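You operate a simulated robot arm through the tools that you are given. There is no shell and no other tool. Be economical: measure what you need, move in short steps, check, and stop when the job is done.

You are at the controls of a simulated robot arm. One attempt, no reset.

## Task
Turn the pointer to 0, lock the stand, then tighten the two bolts whose numbers stand askew.

Only the result counts: the job must be done as asked and must still hold three seconds after the hand-in. Knocking over, shifting, dropping, spilling or breaking anything else fails it.

## Robot
A 7-joint arm with a two-finger parallel gripper, fixed in place. Base frame: the origin is at the foot of the arm, x ahead of it, y to its left, z up. Units: cm, rad, N and s.
With the tool pointing down near the work surface it reaches from about 10 to 60 cm from the base axis. Its first joint turns from -1.152 to 1.152 rad. Payload 1.57 kg.
The TCP is the grasp point between the finger pads, 3 cm short of the fingertips. In the tool frame z runs along the fingers and y along their closing line. Largest opening 11 cm; finger width 2.4, thickness 1.2; the body of the gripper, 4.8 by 11.2 cm, starts 7.8 cm behind the TCP.
Orientation is that of the tool frame in the base frame, as [roll, pitch, yaw] about the fixed x, y, z axes, in that order (R = Rz(yaw) Ry(pitch) Rx(roll)). With the fingers straight down and closing along the base's y, the tool's x points along the base's -x, its y along +y and its z along -z.

## Interface
- The arm moves only by the tool send_rows. Its arguments are lists of equal length, an entry for each row: "fingers": the finger opening in cm, from 0 to 11; "delta_pos": the shift along the tool's x, y, z in cm, a list of three; "rotation": the turn, a rotation vector about the tool's x, y, z in rad, a list of three. In form: {"fingers": [fingers, ...], "delta_pos": [[dx, dy, dz], ...], "rotation": [[rx, ry, rz], ...]}. A call has 1 to 8 rows; each row is the pose to reach, as a shift and turn from the pose commanded when the call began, along the tool's axes at that moment. A row lasts 0.2 s, in which the tool goes at most 5 cm and 0.15 rad; a call with a longer step from one row to the next is refused whole, and so is a gripper value outside its range. A pose out of reach is approached as far as the arm can. The call stops where the force on the tool passes 40 N (or 10 N more than at its start, if that is more) or the arm is blocked; 0.2 s more then pass. The fingers move at their own pace (about 10.8 cm/s each) and stop on an object; they squeeze with about 41 N. The grip force told is the motor's: it shows also when the fingers shut on nothing. Time passes only in rows, and 0.2 s behind the last, so rows that repeat a pose let the fingers close. It gives the time, the measured TCP pose, the force on the tool (base axes), the opening and the grip force at its end, in the units of the frame above (readings bear some noise).
- Cameras (640 x 400 px; columns grow to the right, rows downward): "scene" is fixed at [16.42, -38.43, 142.37]; the picture's right is [0.80, -0.59, 0.00], its down [-0.22, -0.30, -0.93] and it looks along [0.55, 0.75, -0.37] (base axes); focal length 368 px, centre (320, 200). "wrist" rides on the gripper at [7, 1.6, -14.1] in the tool frame; the picture's right is [-0.23, 0.97, 0.00], its down [-0.86, -0.20, -0.48] and it looks along [-0.47, -0.11, 0.88] (tool axes); focal length 222 px, centre (320, 200). There is no depth. A picture from a camera that has moved, and an enlarged one, comes with that camera's place and axes in the base frame and with its lens.
- camera(camera): a new picture of that camera. It takes no simulated time.
- zoom(camera, box): a new picture of the part [left, top, right, bottom] of that camera's present view, enlarged. It takes no simulated time.
- finish_job(): hands the job in; it is judged then, once.

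Go step by step. Nothing tells you positions but the pictures and the camera data: compare them with the known pose of the tool, close in by small moves and look again before you grip or let go. The budget is 120 turns and 76 pictures, counting those below and the enlarged ones. Unless the task says otherwise, let go and move clear before handing in, and close with one line.

The tools are called as a command line: name --argument value ..., lists and objects as JSON in quotes. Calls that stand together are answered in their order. send_rows: Moves the arm, as the interface text tells. Its arguments: {"type":"object","properties":{"fingers":{"type":"array","items":{"type":"number"}},"delta_pos":{"type":"array","items":{"type":"array","items":{"type":"number"}}},"rotation":{"type":"array","items":{"type":"array","items":{"type":"number"}}}},"required":["fingers","delta_pos","rotation"]} The other tools are called the same way: camera (camera) takes a picture; zoom (camera, box) takes an enlarged picture of a part of a camera's view; finish_job () hands the job in.

At the start:

```text
time: 0.0
tool_pos: [36.96, 11.19, 127.79]
tool_rot: [3.141, -0.001, 3.141]
ft_force: [1.0, -0.5, 0.3]
opening: 11.01
grasp_force: 0.0
```

scene: 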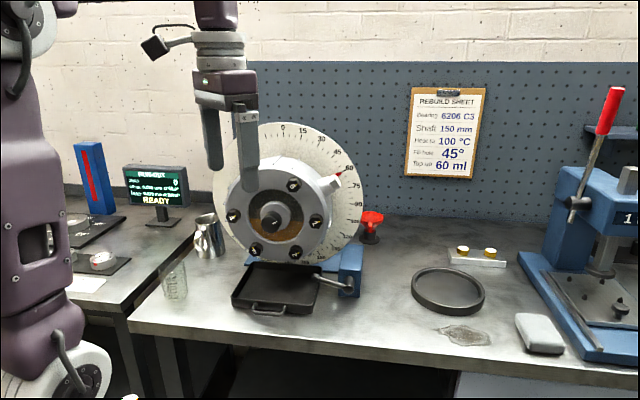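
wrist: 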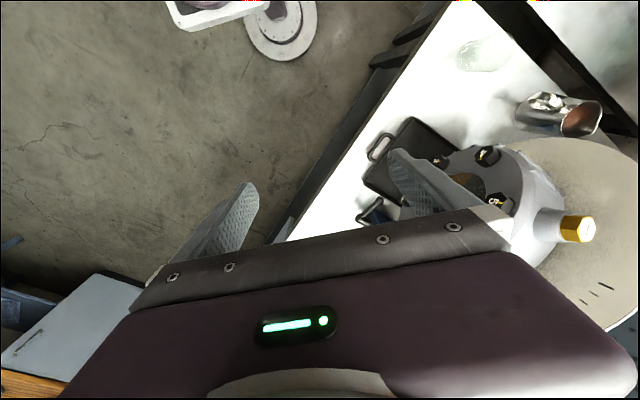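

I see a stand with a scale disc, a housing with six bolts and a pointer, and a lock lever on the stand's side. I'll zoom in on the details first.

zoom --camera "scene" --box '[210, 110, 390, 222]'

zoom --camera "scene" --box '[220, 170, 400, 320]'

zoom --camera "scene" --box '[400, 80, 500, 180]'

```text
3.56 times, centred on (300, 166) of scene
camera zoom: at [16.42, -38.43, 142.37], right [0.8, -0.59, 0.0], down [-0.22, -0.3, -0.93], along [0.55, 0.75, -0.37], focal length 1308 px, centre (391, 321)
```

zoom: 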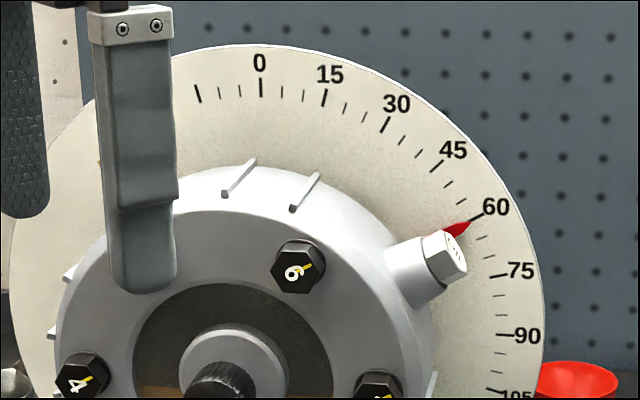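

```text
2.67 times, centred on (310, 245) of scene
camera zoom: at [16.42, -38.43, 142.37], right [0.8, -0.59, 0.0], down [-0.22, -0.3, -0.93], along [0.55, 0.75, -0.37], focal length 981 px, centre (347, 80)
```

zoom: 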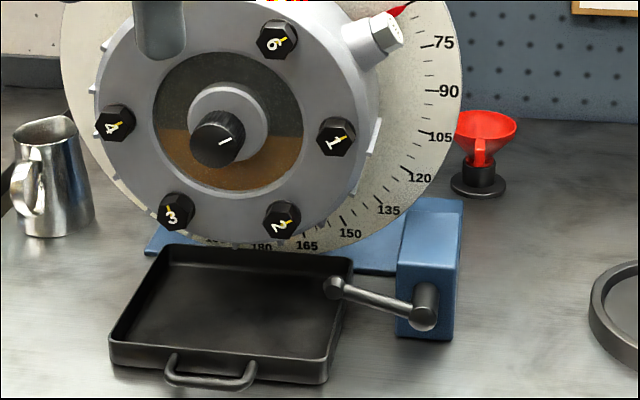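

```text
4.00 times, centred on (450, 130) of scene
camera zoom: at [16.42, -38.43, 142.37], right [0.8, -0.59, 0.0], down [-0.22, -0.3, -0.93], along [0.55, 0.75, -0.37], focal length 1472 px, centre (-200, 480)
```

zoom: 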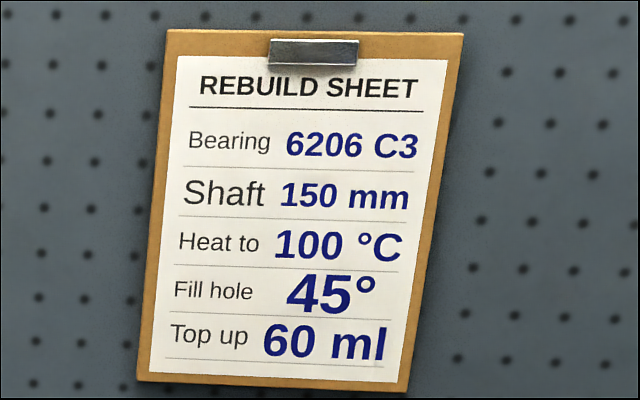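

The rays from the two cameras don't yet agree on where the drum is. I'll lift and back the arm off, then look again.

send_rows --fingers '[11, 11, 11, 11]' --delta_pos '[[3, 0, -3], [6, 0, -6], [9, 0, -8], [12, 0, -8]]' --rotation '[[0, 0, 0], [0, 0, 0], [0, 0, 0], [0, 0, 0]]'

camera --camera "wrist"

camera --camera "scene"

```text
time: 1.0
tool_pos: [25.07, 11.33, 134.74]
tool_rot: [3.142, 0.002, -3.14]
ft_force: [-0.8, 0.1, -0.6]
opening: 11.0
grasp_force: 0.0
out of reach, approached as far as the arm can: row 3, 4
```

```text
70 pictures are left
camera wrist: at [18.11, 12.89, 148.72], right [0.23, 0.97, 0.0], down [0.85, -0.2, 0.48], along [0.47, -0.11, -0.88], focal length 222 px, centre (320, 200)
```

wrist: 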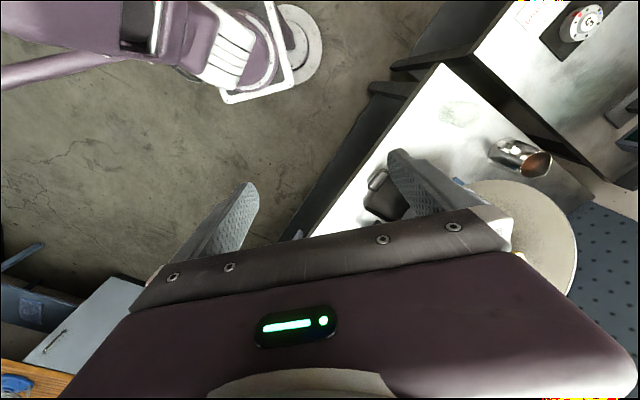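

```text
69 pictures are left
```

scene: 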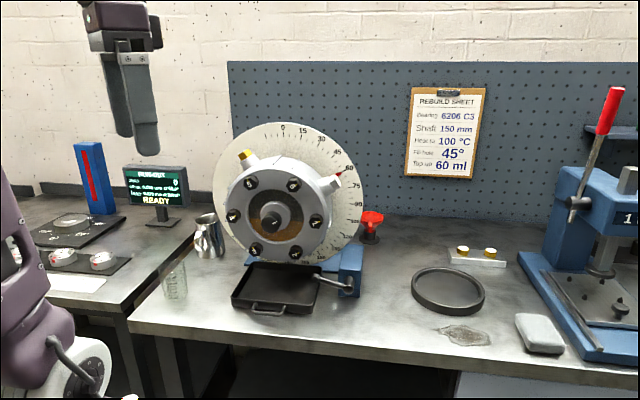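

The white plug in the wrist view is a second, gold-capped one. Matching it and the bolts in both views puts the drum further out: bolt face near (48,34), hub z ≈ 107, bench near z ≈ 89. I'll yaw the tool 45° toward the drum and move nearer.

send_rows --fingers '[11, 11, 11, 11, 11, 11]' --delta_pos '[[-2.5, 1.2, 2.2], [-5, 2.4, 4.4], [-7.5, 3.6, 6.6], [-10, 4.8, 8.8], [-12.5, 6, 11], [-14, 7, 13]]' --rotation '[[0, 0, -0.131], [0, 0, -0.262], [0, 0, -0.393], [0, 0, -0.524], [0, 0, -0.655], [0, 0, -0.785]]'

send_rows --fingers '[11, 11, 11, 11, 11, 11]' --delta_pos '[[0, 0, 0], [0, 0, 0], [0, 0, 0], [0, 0, 0], [0, 0, 0], [0, 0, 0]]' --rotation '[[0, -0.131, 0], [0, -0.262, 0], [0, -0.393, 0], [0, -0.524, 0], [0, -0.655, 0], [0, -0.785, 0]]'

camera --camera "wrist"

camera --camera "scene"

```text
time: 2.4
tool_pos: [39.19, 18.22, 121.68]
tool_rot: [3.14, -0.001, -2.353]
ft_force: [1.4, -0.3, 0.7]
opening: 10.99
grasp_force: 0.1
```

```text
time: 3.8
tool_pos: [39.11, 18.26, 121.83]
tool_rot: [-3.14, 0.785, -2.356]
ft_force: [0.3, 0.1, -0.4]
opening: 11.0
grasp_force: 0.1
```

```text
68 pictures are left
camera wrist: at [27.36, 8.75, 126.76], right [-0.57, 0.8, 0.16], down [0.33, 0.05, 0.94], along [0.75, 0.59, -0.29], focal length 222 px, centre (320, 200)
```

wrist: 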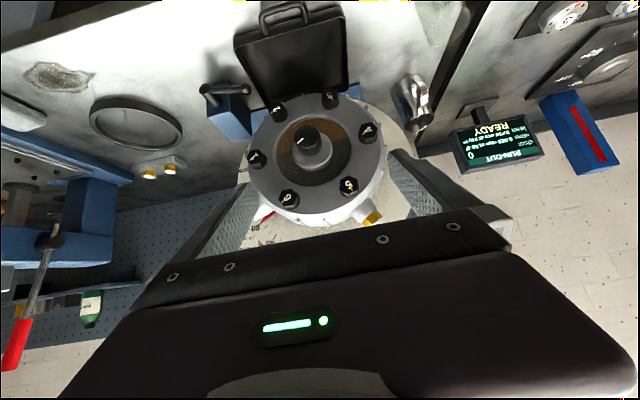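

```text
67 pictures are left
```

scene: 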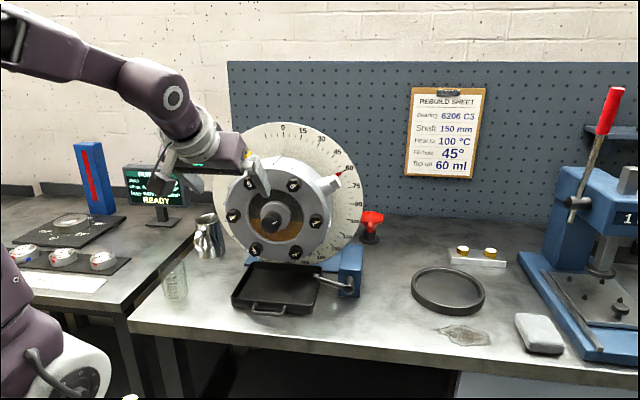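

A good view of the drum from the front. I'll zoom both cameras for accurate positions.

zoom --camera "wrist" --box '[192, 60, 416, 240]'

zoom --camera "scene" --box '[200, 110, 380, 222]'

zoom --camera "scene" --box '[200, 195, 380, 307]'

```text
2.22 times, centred on (304, 150) of wrist
camera zoom: at [27.36, 8.75, 126.76], right [-0.57, 0.8, 0.16], down [0.33, 0.05, 0.94], along [0.75, 0.59, -0.29], focal length 494 px, centre (356, 311)
```

zoom: 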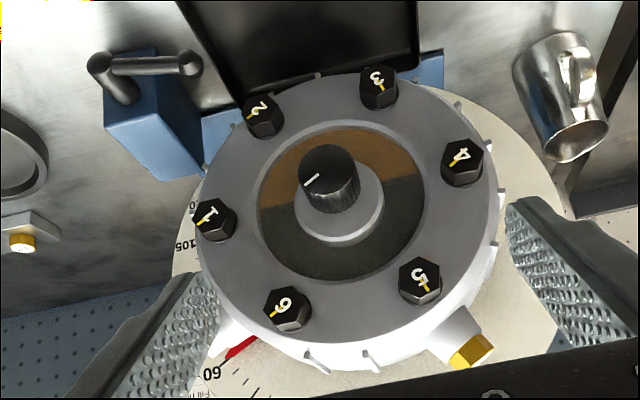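

```text
3.56 times, centred on (290, 166) of scene
camera zoom: at [16.42, -38.43, 142.37], right [0.8, -0.59, 0.0], down [-0.22, -0.3, -0.93], along [0.55, 0.75, -0.37], focal length 1308 px, centre (427, 321)
```

zoom: 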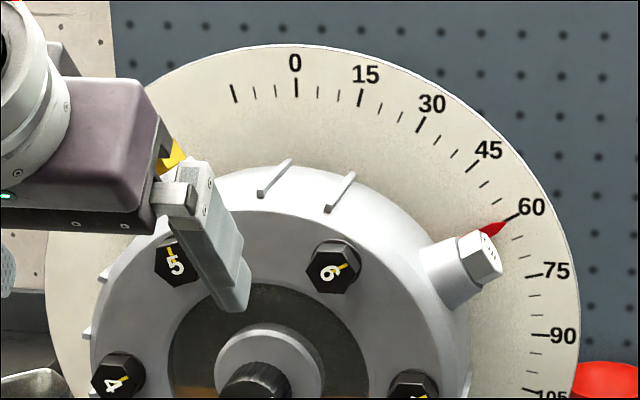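

```text
3.56 times, centred on (290, 251) of scene
camera zoom: at [16.42, -38.43, 142.37], right [0.8, -0.59, 0.0], down [-0.22, -0.3, -0.93], along [0.55, 0.75, -0.37], focal length 1308 px, centre (427, 19)
```

zoom: 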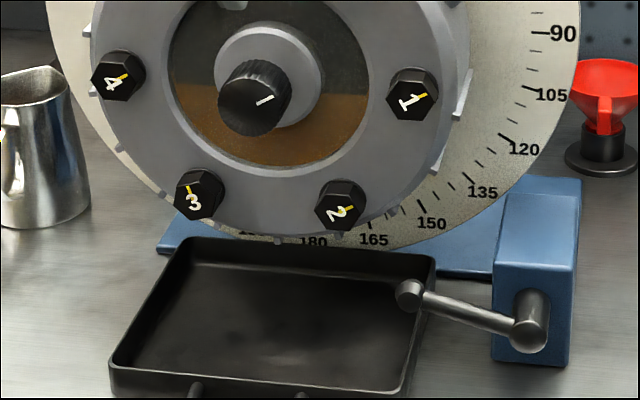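

Triangulation gives a drum axis through about (53.1, 29.0), z 107.4, pointing along (0.71, 0.71, 0). The bolts sit on a radius of 9.6 and the gold plug boss is at about radius 15, 120°. I'll bring the tool horizontal and line up with the gold-plug boss, which is the nearer handle for turning the drum.

send_rows --fingers '[11, 11, 11, 11, 11, 11]' --delta_pos '[[0, 0, 0], [0, 0, 0], [0, 0, 0], [0, 0, 0], [0, 0, 0], [0, 0, 0]]' --rotation '[[0, -0.131, 0], [0, -0.262, 0], [0, -0.393, 0], [0, -0.524, 0], [0, -0.655, 0], [0, -0.785, 0]]'

send_rows --fingers '[11, 11, 10, 9]' --delta_pos '[[0.5, 1.2, 2], [1, 2.4, 4.5], [1.5, 3.6, 7], [2, 4.8, 9.4]]' --rotation '[[0, 0, -0.131], [0, 0, -0.262], [0, 0, -0.393], [0, 0, -0.524]]'

camera --camera "wrist"

camera --camera "scene"

```text
time: 5.2
tool_pos: [39.64, 20.98, 131.21]
tool_rot: [3.006, 1.566, -2.492]
ft_force: [-0.6, -0.1, 0.1]
opening: 10.99
grasp_force: 0.0
out of reach, approached as far as the arm can: row 3, 4, 5, 6
```

```text
time: 6.2
tool_pos: [42.81, 30.96, 129.24]
tool_rot: [-1.571, 1.045, -0.787]
ft_force: [-0.2, 0.0, 0.1]
opening: 8.99
grasp_force: 0.0
```

```text
63 pictures are left
camera wrist: at [34.34, 19.46, 122.22], right [-0.68, 0.68, -0.29], down [-0.52, -0.16, 0.84], along [0.52, 0.72, 0.46], focal length 222 px, centre (320, 200)
```

wrist: 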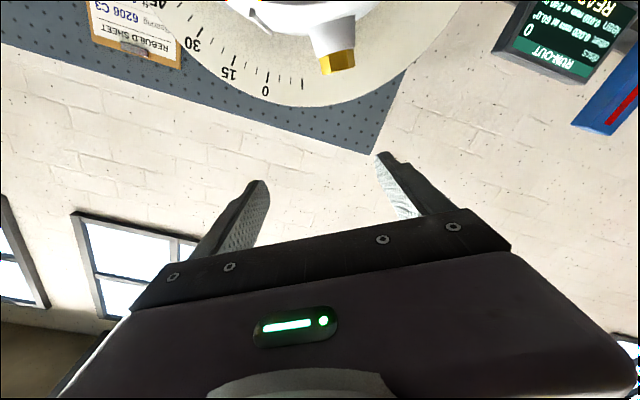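

```text
62 pictures are left
```

scene: 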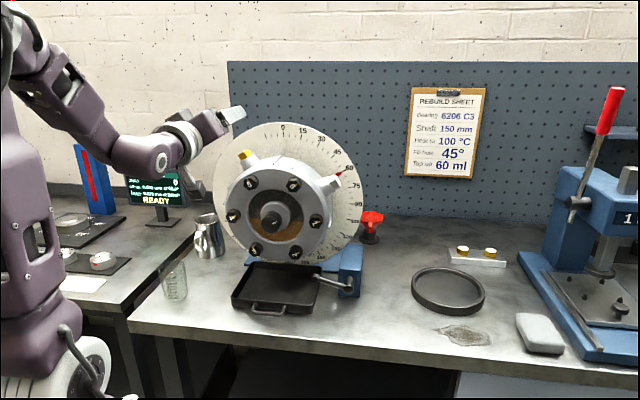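

The arm was too folded at that spot, so it ended higher than asked. I'll lower it to line up with the gold plug at about (n 64, u 9.3, z 120.4), still short of the drum.

send_rows --fingers '[9, 8, 8]' --delta_pos '[[3, 1.2, 0.5], [6, 2.4, 1], [8.96, 3.67, 2]]' --rotation '[[0, 0, 0], [0, 0, 0], [0, 0, 0]]'

camera --camera "wrist"

zoom --camera "scene" --box '[160, 100, 340, 212]'

```text
time: 7.0
tool_pos: [45.27, 31.6, 119.83]
tool_rot: [-1.572, 1.046, -0.786]
ft_force: [0.6, -0.2, -0.7]
opening: 7.98
grasp_force: 0.1
```

```text
61 pictures are left
camera wrist: at [36.79, 20.07, 112.82], right [-0.68, 0.68, -0.29], down [-0.52, -0.16, 0.84], along [0.52, 0.72, 0.46], focal length 222 px, centre (320, 200)
```

wrist: 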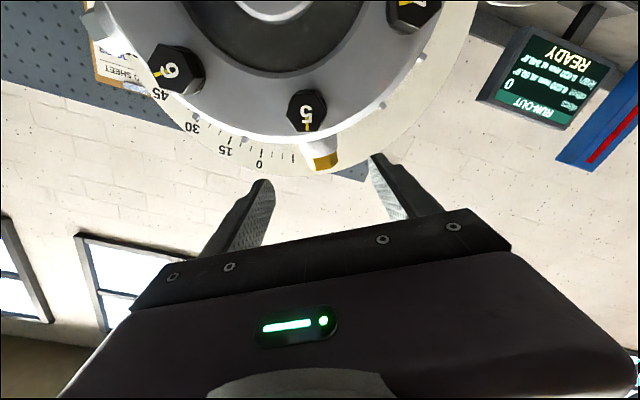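

```text
3.56 times, centred on (250, 156) of scene
camera zoom: at [16.42, -38.43, 142.37], right [0.8, -0.59, 0.0], down [-0.22, -0.3, -0.93], along [0.55, 0.75, -0.37], focal length 1308 px, centre (569, 356)
```

zoom: 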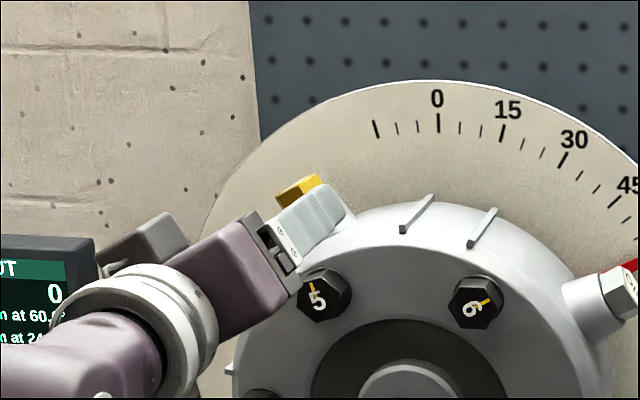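

The plug sits centred between the fingers in the tangential direction. I'll advance along the drum axis so the fingers straddle the boss.

send_rows --fingers '[8, 8, 8, 8]' --delta_pos '[[0.4, 0, 3], [0.4, 0, 5], [0.4, 0, 7], [0.4, 0, 8.4]]' --rotation '[[0, 0, 0], [0, 0, 0], [0, 0, 0], [0, 0, 0]]'

camera --camera "wrist"

zoom --camera "scene" --box '[160, 100, 340, 212]'

```text
time: 8.0
tool_pos: [51.4, 37.43, 119.46]
tool_rot: [-1.573, 1.048, -0.786]
ft_force: [0.6, 0.3, -0.2]
opening: 7.98
grasp_force: 0.0
```

```text
59 pictures are left
camera wrist: at [42.83, 25.86, 112.52], right [-0.68, 0.68, -0.29], down [-0.52, -0.16, 0.84], along [0.52, 0.72, 0.46], focal length 222 px, centre (320, 200)
```

wrist: 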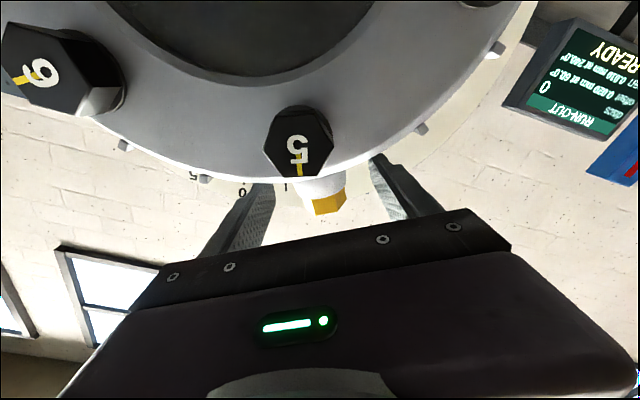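

```text
3.56 times, centred on (250, 156) of scene
camera zoom: at [16.42, -38.43, 142.37], right [0.8, -0.59, 0.0], down [-0.22, -0.3, -0.93], along [0.55, 0.75, -0.37], focal length 1308 px, centre (569, 356)
```

zoom: 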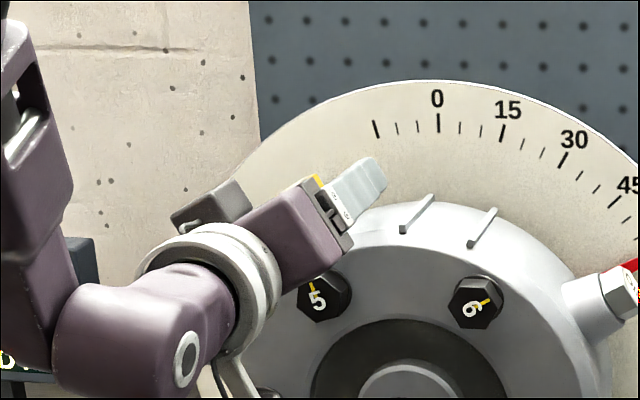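

The boss lies between the pads, so I'll close on it.

send_rows --fingers '[6, 4.5, 3, 1.5, 1.5]' --delta_pos '[[0, 0, 0], [0, 0, 0], [0, 0, 0], [0, 0, 0], [0, 0, 0]]' --rotation '[[0, 0, 0], [0, 0, 0], [0, 0, 0], [0, 0, 0], [0, 0, 0]]'

camera --camera "wrist"

```text
time: 9.2
tool_pos: [51.32, 37.38, 119.43]
tool_rot: [-1.572, 1.047, -0.788]
ft_force: [0.1, 3.4, -1.3]
opening: 3.87
grasp_force: 44.1
```

```text
57 pictures are left
camera wrist: at [42.8, 25.88, 112.51], right [-0.68, 0.68, -0.29], down [-0.52, -0.16, 0.84], along [0.52, 0.72, 0.46], focal length 222 px, centre (320, 200)
```

wrist: 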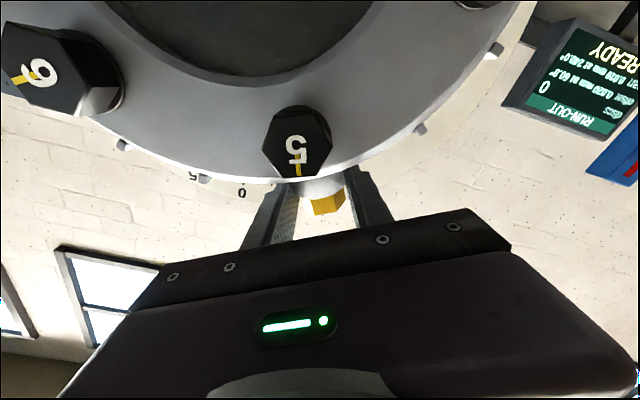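

Firm on the boss (3.87 cm). I'll start turning the drum counter-clockwise along the arc in a first part of 0.36 rad.

send_rows --fingers '[1.5, 1.5, 1.5, 1.5]' --delta_pos '[[0.057, 1.26, 0], [0.226, 2.51, 0], [0.508, 3.74, 0], [0.898, 4.94, 0]]' --rotation '[[0, 0, -0.09], [0, 0, -0.18], [0, 0, -0.27], [0, 0, -0.36]]'

camera --camera "scene"

```text
time: 10.2
tool_pos: [48.51, 40.27, 116.2]
tool_rot: [-1.569, 0.685, -0.781]
ft_force: [-4.3, 4.7, 1.7]
opening: 3.87
grasp_force: 44.5
```

```text
56 pictures are left
```

scene: 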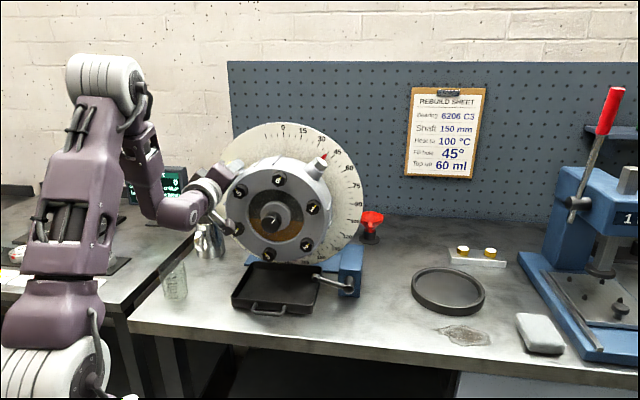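

It turns smoothly and the pointer is near 40. I'll go on with most of the remainder.

send_rows --fingers '[1.5, 1.5, 1.5, 1.5, 1.5, 1.5]' --delta_pos '[[0.07, 1.4, 0], [0.28, 2.785, 0], [0.626, 4.143, 0], [1.107, 5.46, 0], [1.716, 6.72, 0], [2.449, 7.916, 0]]' --rotation '[[0, 0, -0.1], [0, 0, -0.2], [0, 0, -0.3], [0, 0, -0.4], [0, 0, -0.5], [0, 0, -0.6]]'

zoom --camera "scene" --box '[200, 110, 380, 222]'

```text
time: 11.6
tool_pos: [46.24, 42.42, 108.56]
tool_rot: [-1.575, 0.086, -0.782]
ft_force: [-12.5, 14.5, -2.7]
opening: 3.9
grasp_force: 44.2
```

```text
3.56 times, centred on (290, 166) of scene
camera zoom: at [16.39, -38.38, 142.39], right [0.8, -0.59, 0.0], down [-0.22, -0.3, -0.93], along [0.55, 0.75, -0.37], focal length 1308 px, centre (427, 321)
```

zoom: 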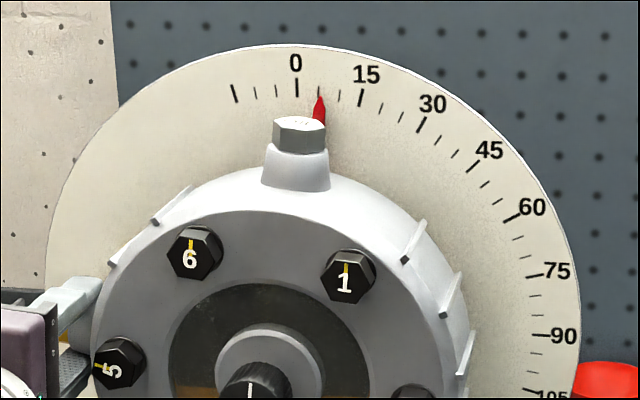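

The pointer is at about 5. I'll do the last 5° and ease off a little radially.

send_rows --fingers '[1.5, 1.5, 1.5]' --delta_pos '[[-0.15, 0.6, 0], [-0.25, 1.22, 0], [-0.25, 1.22, 0]]' --rotation '[[0, 0, -0.044], [0, 0, -0.0873], [0, 0, -0.0873]]'

zoom --camera "scene" --box '[252, 120, 332, 170]'

```text
time: 12.4
tool_pos: [46.25, 42.35, 107.32]
tool_rot: [-1.572, -0.001, -0.789]
ft_force: [-2.7, -1.2, -4.0]
opening: 3.88
grasp_force: 44.2
```

```text
8.00 times, centred on (292, 145) of scene
camera zoom: at [16.42, -38.43, 142.37], right [0.8, -0.59, 0.0], down [-0.22, -0.3, -0.93], along [0.55, 0.75, -0.37], focal length 2944 px, centre (544, 640)
```

zoom: 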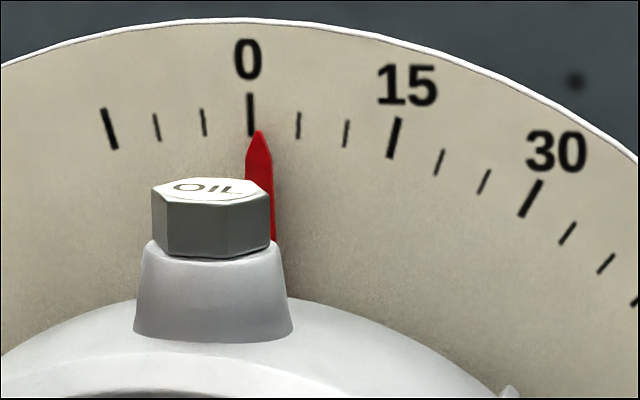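

About 1° remains; I'll trim that.

send_rows --fingers '[1.5, 1.5]' --delta_pos '[[0, 0.27, 0], [0, 0.27, 0]]' --rotation '[[0, 0, -0.019], [0, 0, -0.019]]'

zoom --camera "scene" --box '[272, 120, 312, 145]'

```text
time: 13.0
tool_pos: [46.25, 42.45, 106.99]
tool_rot: [-1.573, -0.019, -0.788]
ft_force: [0.7, -4.9, -6.0]
opening: 3.89
grasp_force: 44.5
```

```text
16.00 times, centred on (292, 132) of scene
camera zoom: at [16.43, -38.44, 142.37], right [0.8, -0.59, 0.0], down [-0.22, -0.3, -0.93], along [0.55, 0.75, -0.37], focal length 5888 px, centre (768, 1280)
```

zoom: 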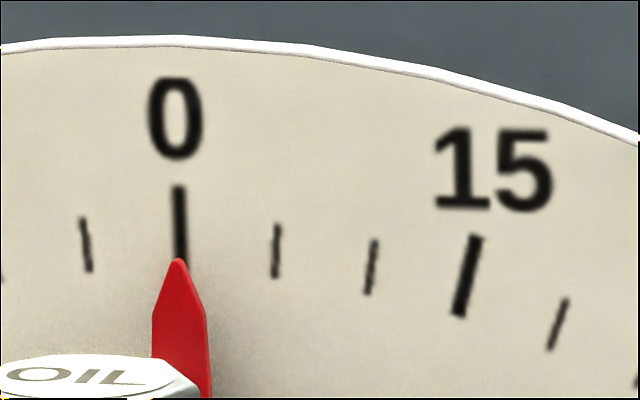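

The tip is on the 0 mark. I'll open the fingers, back out along the axis, and check that it stays.

send_rows --fingers '[5, 7, 7, 7, 7, 7]' --delta_pos '[[0, 0, 0], [0, 0, 0], [0, 0, -3], [0, 0, -6], [0, 0, -10], [0, 0, -14]]' --rotation '[[0, 0, 0], [0, 0, 0], [0, 0, 0], [0, 0, 0], [0, 0, 0], [0, 0, 0]]'

zoom --camera "scene" --box '[272, 120, 312, 145]'

zoom --camera "scene" --box '[210, 160, 370, 300]'

camera --camera "wrist"

```text
time: 14.4
tool_pos: [38.89, 35.6, 106.97]
tool_rot: [-1.571, -0.02, -0.786]
ft_force: [0.2, -0.5, -0.7]
opening: 7.0
grasp_force: 0.0
out of reach, approached as far as the arm can: row 6
```

```text
16.00 times, centred on (292, 132) of scene
camera zoom: at [16.42, -38.43, 142.37], right [0.8, -0.59, 0.0], down [-0.22, -0.3, -0.93], along [0.55, 0.75, -0.37], focal length 5888 px, centre (768, 1280)
```

zoom: 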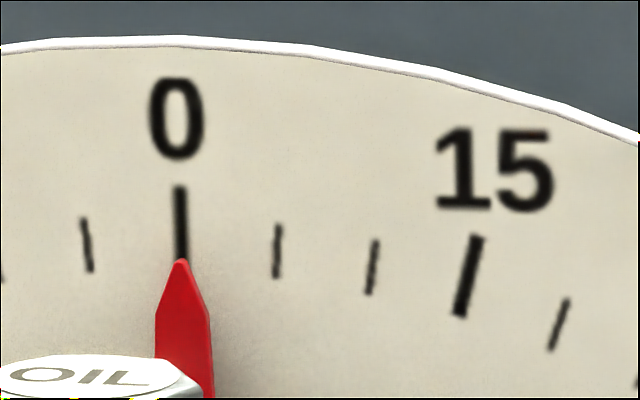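

```text
2.86 times, centred on (290, 230) of scene
camera zoom: at [16.42, -38.43, 142.37], right [0.8, -0.59, 0.0], down [-0.22, -0.3, -0.93], along [0.55, 0.75, -0.37], focal length 1052 px, centre (406, 114)
```

zoom: 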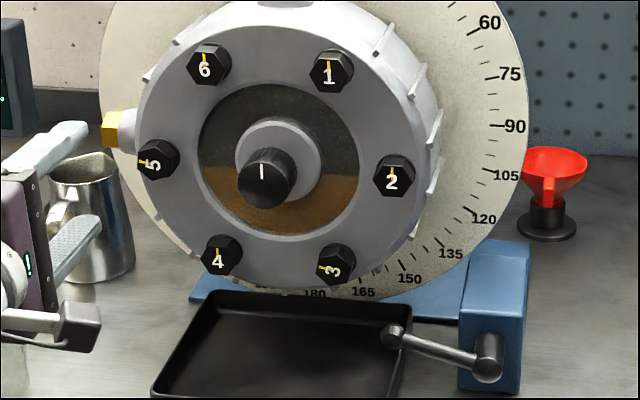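

```text
50 pictures are left
camera wrist: at [33.9, 20.52, 105.39], right [-0.15, 0.15, -0.98], down [-0.95, 0.27, 0.18], along [0.29, 0.95, 0.1], focal length 222 px, centre (320, 200)
```

wrist: 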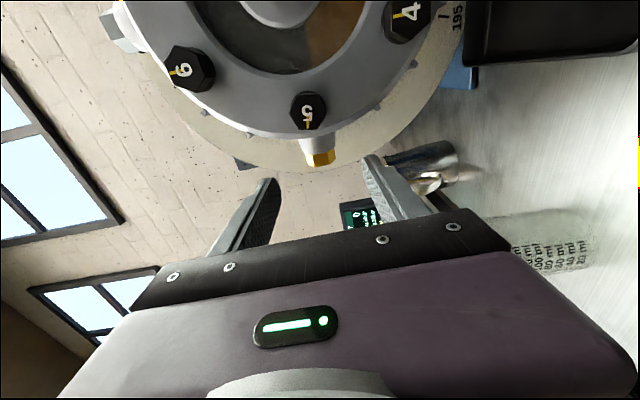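

The pointer holds at 0, and the askew bolts are 5 and 3, each turned about 90° counter-clockwise. Next is the lock lever, so I'll zoom in on it.

zoom --camera "scene" --box '[296, 230, 376, 305]'

```text
5.33 times, centred on (336, 268) of scene
camera zoom: at [16.42, -38.43, 142.37], right [0.8, -0.59, 0.0], down [-0.22, -0.3, -0.93], along [0.55, 0.75, -0.37], focal length 1963 px, centre (235, -160)
```

zoom: 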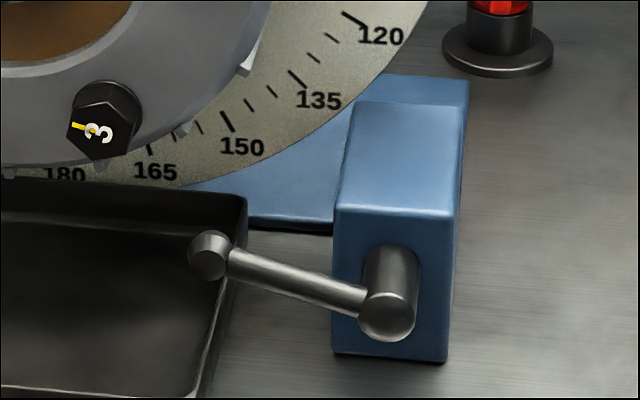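

No labels, but the lever lies left, about 15° above level, on a pivot near (u 34.5, z 91.5), with the bench below blocking downward travel. It can only swing up and clockwise, so I'll bring the tool round in front of it and look closely.

send_rows --fingers '[7, 7, 6, 5, 4, 3, 2, 1]' --delta_pos '[[1.5, 3, -0.2], [3, 6, -0.5], [6, 7.5, -1.5], [9.5, 7.5, -3], [13, 7.5, -4], [16.5, 7.5, -5], [20, 7.5, -6], [22, 7.5, -6]]' --rotation '[[0, 0, 0.14], [0, 0, 0.28], [0, 0, 0.42], [0, 0, 0.56], [0, 0, 0.7], [0, 0, 0.84], [0, 0, 0.98], [0, 0, 1.12]]'

```text
time: 16.2
tool_pos: [51.74, 15.49, 99.47]
tool_rot: [-1.571, 1.103, -0.785]
ft_force: [1.1, 0.3, 0.0]
opening: 0.99
grasp_force: 0.2
out of reach, approached as far as the arm can: row 2, 3, 4, 5, 6, 7, 8
```

send_rows --fingers '[0.5, 0, 0, 0]' --delta_pos '[[0, 0, 0], [0, 0, 0], [0, 0, 0], [0, 0, 0]]' --rotation '[[0, 0, 0.117], [0, 0, 0.234], [0, 0, 0.351], [0, 0, 0.468]]'

send_rows --fingers '[0, 0, 0, 0]' --delta_pos '[[0.75, -1, -0.4], [1.5, -2, -0.8], [2.25, -3, -1.2], [3, -4.1, -1.5]]' --rotation '[[0, 0.131, 0], [0, 0.262, 0], [0, 0.393, 0], [0, 0.524, 0]]'

camera --camera "wrist"

camera --camera "scene"

```text
time: 17.2
tool_pos: [51.64, 15.58, 99.44]
tool_rot: [0.382, 1.57, 1.166]
ft_force: [-0.7, 0.0, -0.2]
opening: 0.0
grasp_force: 21.5
```

```text
time: 18.2
tool_pos: [53.54, 11.71, 96.51]
tool_rot: [-3.138, 1.043, -2.355]
ft_force: [0.3, -0.6, 0.4]
opening: 0.01
grasp_force: 20.8
```

```text
48 pictures are left
camera wrist: at [41.3, 1.67, 97.41], right [-0.61, 0.77, 0.19], down [0.15, -0.13, 0.98], along [0.78, 0.62, -0.04], focal length 222 px, centre (320, 200)
```

wrist: 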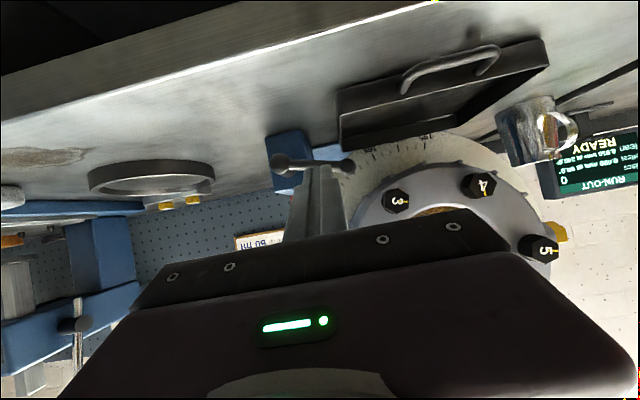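

```text
47 pictures are left
```

scene: 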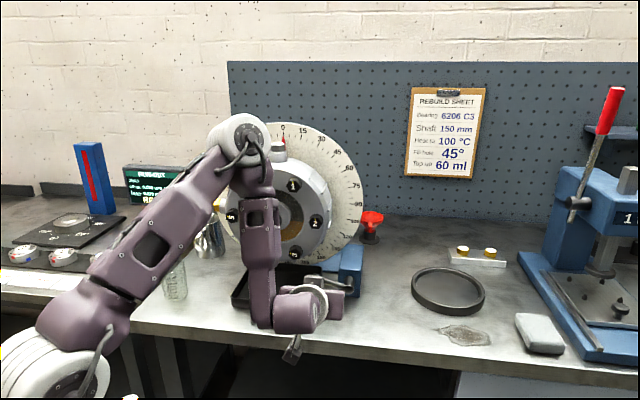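

The close view confirms the lever: ball near (u 27, z 93.3), pivot near (u 34.8, z 91.3). I'll slide the closed fingers under the bar.

send_rows --fingers '[0, 0, 0, 0]' --delta_pos '[[0.5, 0, 3], [0.5, 0, 6], [0.5, 0, 8], [0.5, 0, 9.8]]' --rotation '[[0, 0, 0], [0, 0, 0], [0, 0, 0], [0, 0, 0]]'

camera --camera "wrist"

zoom --camera "scene" --box '[256, 220, 416, 320]'

```text
time: 19.2
tool_pos: [59.35, 17.51, 91.09]
tool_rot: [-3.137, 1.048, -2.354]
ft_force: [-0.8, -0.4, 0.3]
opening: 0.01
grasp_force: 21.4
```

```text
46 pictures are left
camera wrist: at [47.11, 7.58, 92.04], right [-0.61, 0.77, 0.19], down [0.15, -0.13, 0.98], along [0.78, 0.63, -0.04], focal length 222 px, centre (320, 200)
```

wrist: 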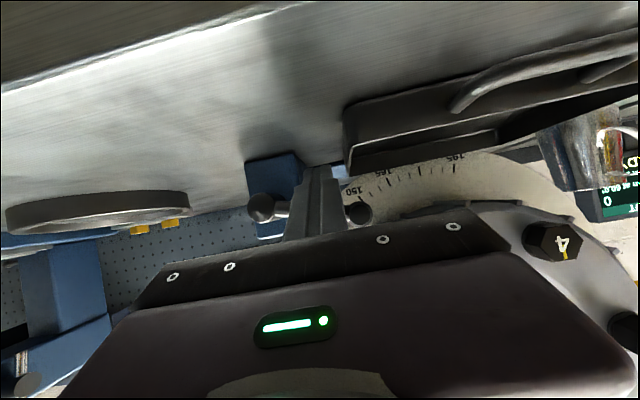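

```text
4.00 times, centred on (336, 270) of scene
camera zoom: at [16.42, -38.43, 142.37], right [0.8, -0.59, 0.0], down [-0.22, -0.3, -0.93], along [0.55, 0.75, -0.37], focal length 1472 px, centre (256, -80)
```

zoom: 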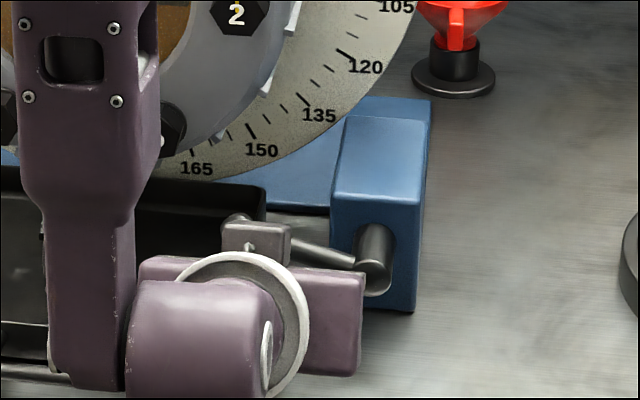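

The fingertips are under the bar and clear of the block. I'll lift along the lever's arc.

send_rows --fingers '[0, 0, 0, 0, 0]' --delta_pos '[[0, 0, 0.4], [-0.78, 0, -0.05], [-1.4, 0, -0.4], [-1.95, 0, -0.725], [-3.07, -0.35, -1.375]]' --rotation '[[0, 0, 0], [0, 0, 0], [0, 0, 0], [0, 0, 0], [0, 0, 0]]'

camera --camera "wrist"

zoom --camera "scene" --box '[256, 220, 416, 320]'

```text
time: 20.4
tool_pos: [59.92, 17.8, 94.5]
tool_rot: [-3.136, 1.046, -2.351]
ft_force: [0.1, -0.2, -0.7]
opening: 0.0
grasp_force: 21.4
```

```text
44 pictures are left
camera wrist: at [47.75, 7.64, 95.45], right [-0.61, 0.77, 0.19], down [0.15, -0.13, 0.98], along [0.78, 0.63, -0.03], focal length 222 px, centre (320, 200)
```

wrist: 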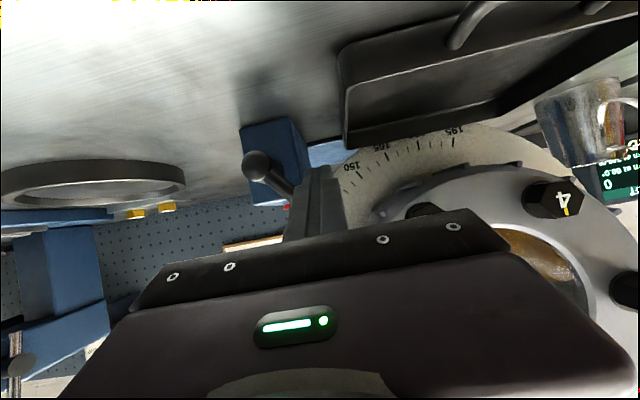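

```text
4.00 times, centred on (336, 270) of scene
camera zoom: at [16.42, -38.43, 142.37], right [0.8, -0.59, 0.0], down [-0.22, -0.3, -0.93], along [0.55, 0.75, -0.37], focal length 1472 px, centre (256, -80)
```

zoom: 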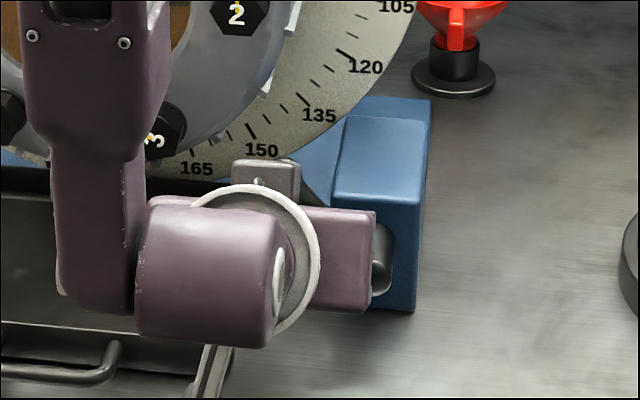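

The lever is following, at about 45°. I'll continue toward vertical.

send_rows --fingers '[0, 0, 0, 0]' --delta_pos '[[-0.5, -0.35, -0.29], [-1.0, -0.7, -0.58], [-1.86, -1.75, -1.08], [-2.38, -3.05, -1.38]]' --rotation '[[0, 0, 0], [0, 0, 0], [0, 0, 0], [0, 0, 0]]'

camera --camera "wrist"

```text
time: 21.4
tool_pos: [62.09, 15.31, 97.17]
tool_rot: [-3.135, 1.048, -2.351]
ft_force: [-0.8, 0.5, -0.1]
opening: 0.0
grasp_force: 21.2
```

```text
42 pictures are left
camera wrist: at [49.84, 5.31, 98.11], right [-0.61, 0.77, 0.19], down [0.15, -0.13, 0.98], along [0.78, 0.63, -0.04], focal length 222 px, centre (320, 200)
```

wrist: 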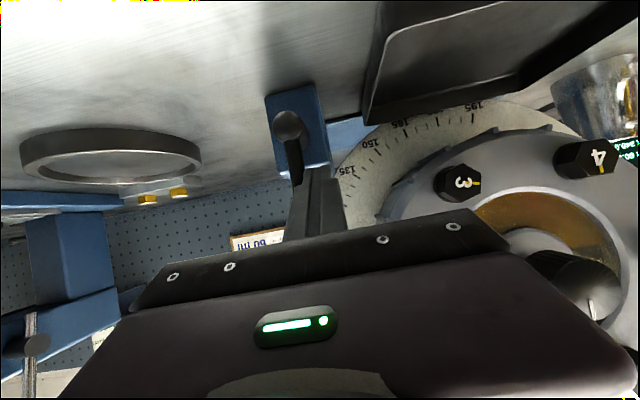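

The lever is about upright with no resistance yet. I'll keep turning it clockwise, looking for its stop.

send_rows --fingers '[0, 0, 0, 0]' --delta_pos '[[-0.15, -0.65, -0.08], [-0.26, -1.3, -0.15], [-0.22, -1.9, -0.12], [-0.17, -2.6, -0.1]]' --rotation '[[0, 0, 0], [0, 0, 0], [0, 0, 0], [0, 0, 0]]'

camera --camera "wrist"

```text
time: 21.9
tool_pos: [62.11, 15.38, 97.16]
tool_rot: [3.129, 1.04, -2.348]
ft_force: [-7.6, 3.6, 1.8]
opening: 0.01
grasp_force: 21.5
stopped in row 2: the force on the tool passed its limit (the readings are from after the stop); the commanded pose is now the measured one
```

```text
41 pictures are left
camera wrist: at [50.14, 5.09, 98.2], right [-0.62, 0.76, 0.2], down [0.16, -0.13, 0.98], along [0.77, 0.64, -0.04], focal length 222 px, centre (320, 200)
```

wrist: 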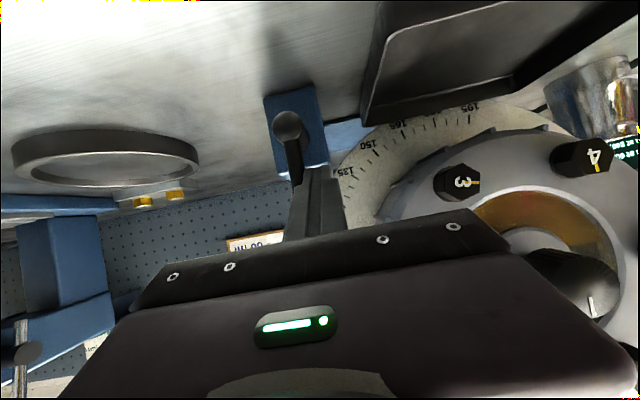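

It hit a hard stop with the lever upright, so the stand is locked. I'll back away and check the lever and the pointer.

send_rows --fingers '[0, 0, 0, 0]' --delta_pos '[[0, 0.8, 0], [0, 1, -4], [0, 2, -8], [0, 3, -10]]' --rotation '[[0, 0, 0], [0, 0, 0], [0, 0, 0], [0, 0, 0]]'

send_rows --fingers '[2, 4, 6, 6]' --delta_pos '[[0, 1.5, 0], [0, 3, 0], [0, 5, 0], [0, 6, 0]]' --rotation '[[0, -0.131, 0], [0, -0.262, 0], [0, -0.393, 0], [0, -0.524, 0]]'

camera --camera "wrist"

zoom --camera "scene" --box '[220, 115, 400, 305]'

```text
time: 22.9
tool_pos: [54.03, 11.22, 102.3]
tool_rot: [3.132, 1.04, -2.348]
ft_force: [-0.3, -0.2, -1.1]
opening: 0.02
grasp_force: 21.0
```

```text
time: 23.9
tool_pos: [49.81, 15.16, 102.42]
tool_rot: [2.403, 1.564, -3.079]
ft_force: [-0.5, -0.7, 0.4]
opening: 5.97
grasp_force: 0.0
out of reach, approached as far as the arm can: row 2
```

```text
40 pictures are left
camera wrist: at [38.73, 6.1, 95.38], right [-0.7, 0.68, 0.23], down [-0.18, -0.48, 0.86], along [0.69, 0.55, 0.46], focal length 222 px, centre (320, 200)
```

wrist: 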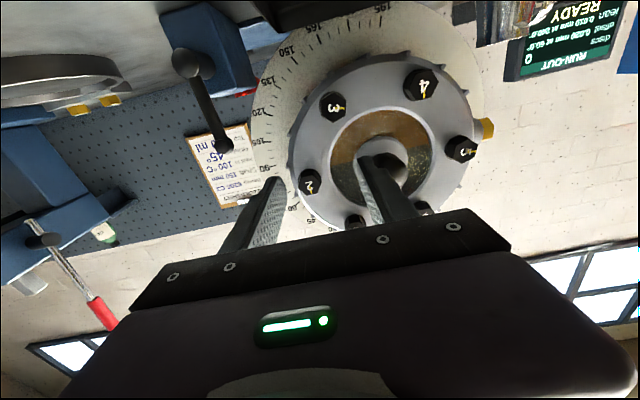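

```text
2.11 times, centred on (310, 210) of scene
camera zoom: at [16.41, -38.44, 142.37], right [0.8, -0.59, 0.0], down [-0.22, -0.3, -0.93], along [0.55, 0.75, -0.37], focal length 775 px, centre (341, 179)
```

zoom: 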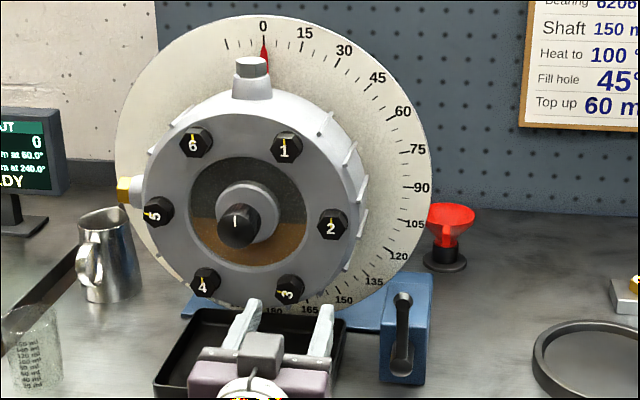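

The lever stands upright and the pointer holds. Now a close look at the hex orientation of bolts 3 and 5.

zoom --camera "wrist" --box '[306, 84, 362, 124]'

zoom --camera "wrist" --box '[432, 130, 488, 170]'

```text
10.00 times, centred on (334, 104) of wrist
camera zoom: at [38.73, 6.1, 95.38], right [-0.7, 0.68, 0.23], down [-0.18, -0.48, 0.86], along [0.69, 0.55, 0.46], focal length 2221 px, centre (180, 1160)
```

zoom: 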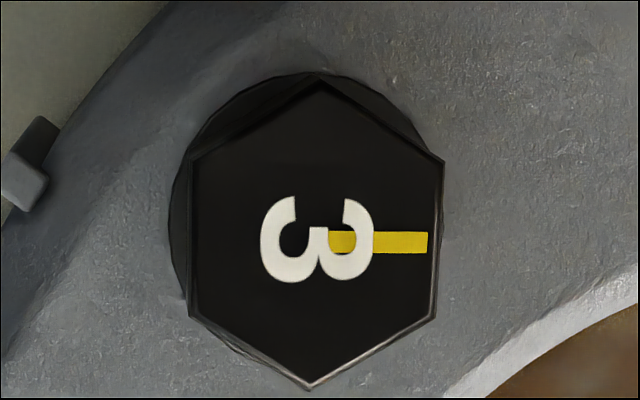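

```text
10.00 times, centred on (460, 150) of wrist
camera zoom: at [38.73, 6.1, 95.38], right [-0.7, 0.68, 0.23], down [-0.18, -0.48, 0.86], along [0.69, 0.55, 0.46], focal length 2221 px, centre (-1080, 700)
```

zoom: 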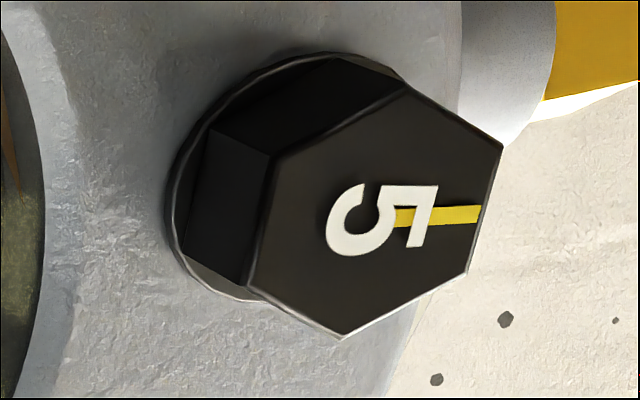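

Both marks sit about 77° counter-clockwise of upright and point to a hex flat. Bolt 3 is at about (u 21.95, z 98.8). I'll roll the tool −47° so the fingers meet another pair of flats, and line up in front of bolt 3.

send_rows --fingers '[6, 6, 6, 6, 6, 5]' --delta_pos '[[0.6, 0.4, 0.8], [1.2, 0.8, 1.6], [1.8, 1.3, 2.4], [2.4, 1.7, 3.3], [3, 2.1, 4.1], [3.6, 2.55, 5]]' --rotation '[[0, 0, -0.137], [0, 0, -0.273], [0, 0, -0.41], [0, 0, -0.547], [0, 0, -0.683], [0, 0, -0.82]]'

camera --camera "wrist"

```text
time: 25.3
tool_pos: [51.65, 20.56, 98.65]
tool_rot: [-1.579, 0.753, -0.775]
ft_force: [0.7, 0.2, 0.2]
opening: 5.0
grasp_force: 0.1
```

```text
36 pictures are left
camera wrist: at [44.52, 7.59, 92.69], right [-0.6, 0.58, -0.55], down [-0.68, 0.0, 0.73], along [0.42, 0.82, 0.39], focal length 222 px, centre (320, 200)
```

wrist: 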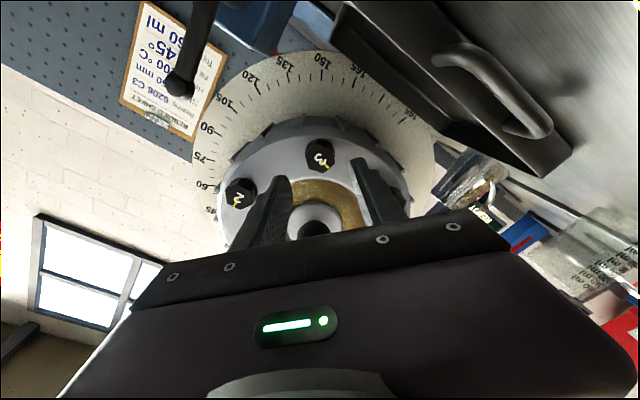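

zoom --camera "wrist" --box '[288, 130, 352, 180]'

```text
8.00 times, centred on (320, 155) of wrist
camera zoom: at [44.52, 7.59, 92.69], right [-0.6, 0.58, -0.55], down [-0.68, 0.0, 0.73], along [0.42, 0.82, 0.39], focal length 1777 px, centre (320, 560)
```

zoom: 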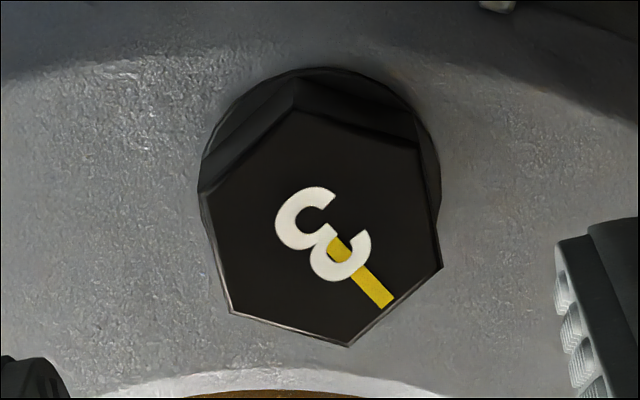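

Bolt 3 is centred and its flats line up with the pads. I'll advance 5.7 cm and close.

send_rows --fingers '[5, 5, 5, 4, 3, 2, 1.5]' --delta_pos '[[0.15, 0, 2.5], [0.15, 0, 4.5], [0.15, 0, 5.7], [0.15, 0, 5.7], [0.15, 0, 5.7], [0.15, 0, 5.7], [0.15, 0, 5.7]]' --rotation '[[0, 0, 0], [0, 0, 0], [0, 0, 0], [0, 0, 0], [0, 0, 0], [0, 0, 0], [0, 0, 0]]'

camera --camera "wrist"

```text
time: 26.9
tool_pos: [55.51, 24.62, 98.5]
tool_rot: [-1.578, 0.755, -0.776]
ft_force: [2.4, 2.6, 0.9]
opening: 2.8
grasp_force: 37.8
```

```text
34 pictures are left
camera wrist: at [48.57, 11.68, 92.47], right [-0.6, 0.58, -0.55], down [-0.68, 0.0, 0.73], along [0.42, 0.82, 0.39], focal length 222 px, centre (320, 200)
```

wrist: 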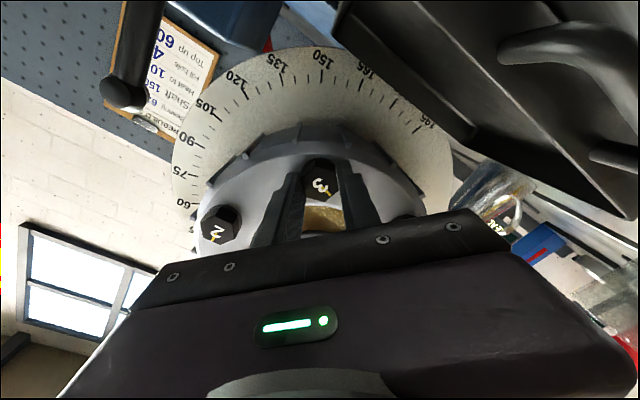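

Gripped on the flats (2.8 cm). I'll turn clockwise in a first part.

send_rows --fingers '[1.5, 1.5, 1.5, 1.5, 1.5]' --delta_pos '[[0, 0, 0], [0, 0, 0], [0, 0, 0], [0, 0, 0], [0, 0, 0]]' --rotation '[[0, 0, 0.12], [0, 0, 0.24], [0, 0, 0.36], [0, 0, 0.48], [0, 0, 0.6]]'

zoom --camera "wrist" --box '[270, 130, 370, 220]'

```text
time: 28.1
tool_pos: [55.49, 24.67, 98.48]
tool_rot: [-1.606, 1.359, -0.804]
ft_force: [5.7, 2.6, -0.8]
opening: 2.82
grasp_force: 37.5
```

```text
4.44 times, centred on (320, 175) of wrist
camera zoom: at [45.59, 14.51, 91.29], right [-0.72, 0.7, 0.02], down [-0.32, -0.35, 0.88], along [0.62, 0.63, 0.47], focal length 987 px, centre (320, 311)
```

zoom: 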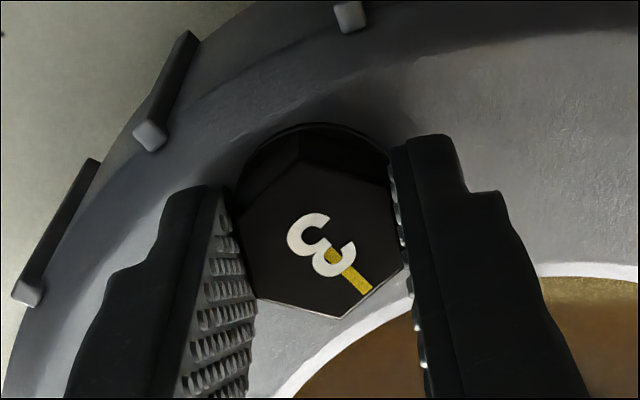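

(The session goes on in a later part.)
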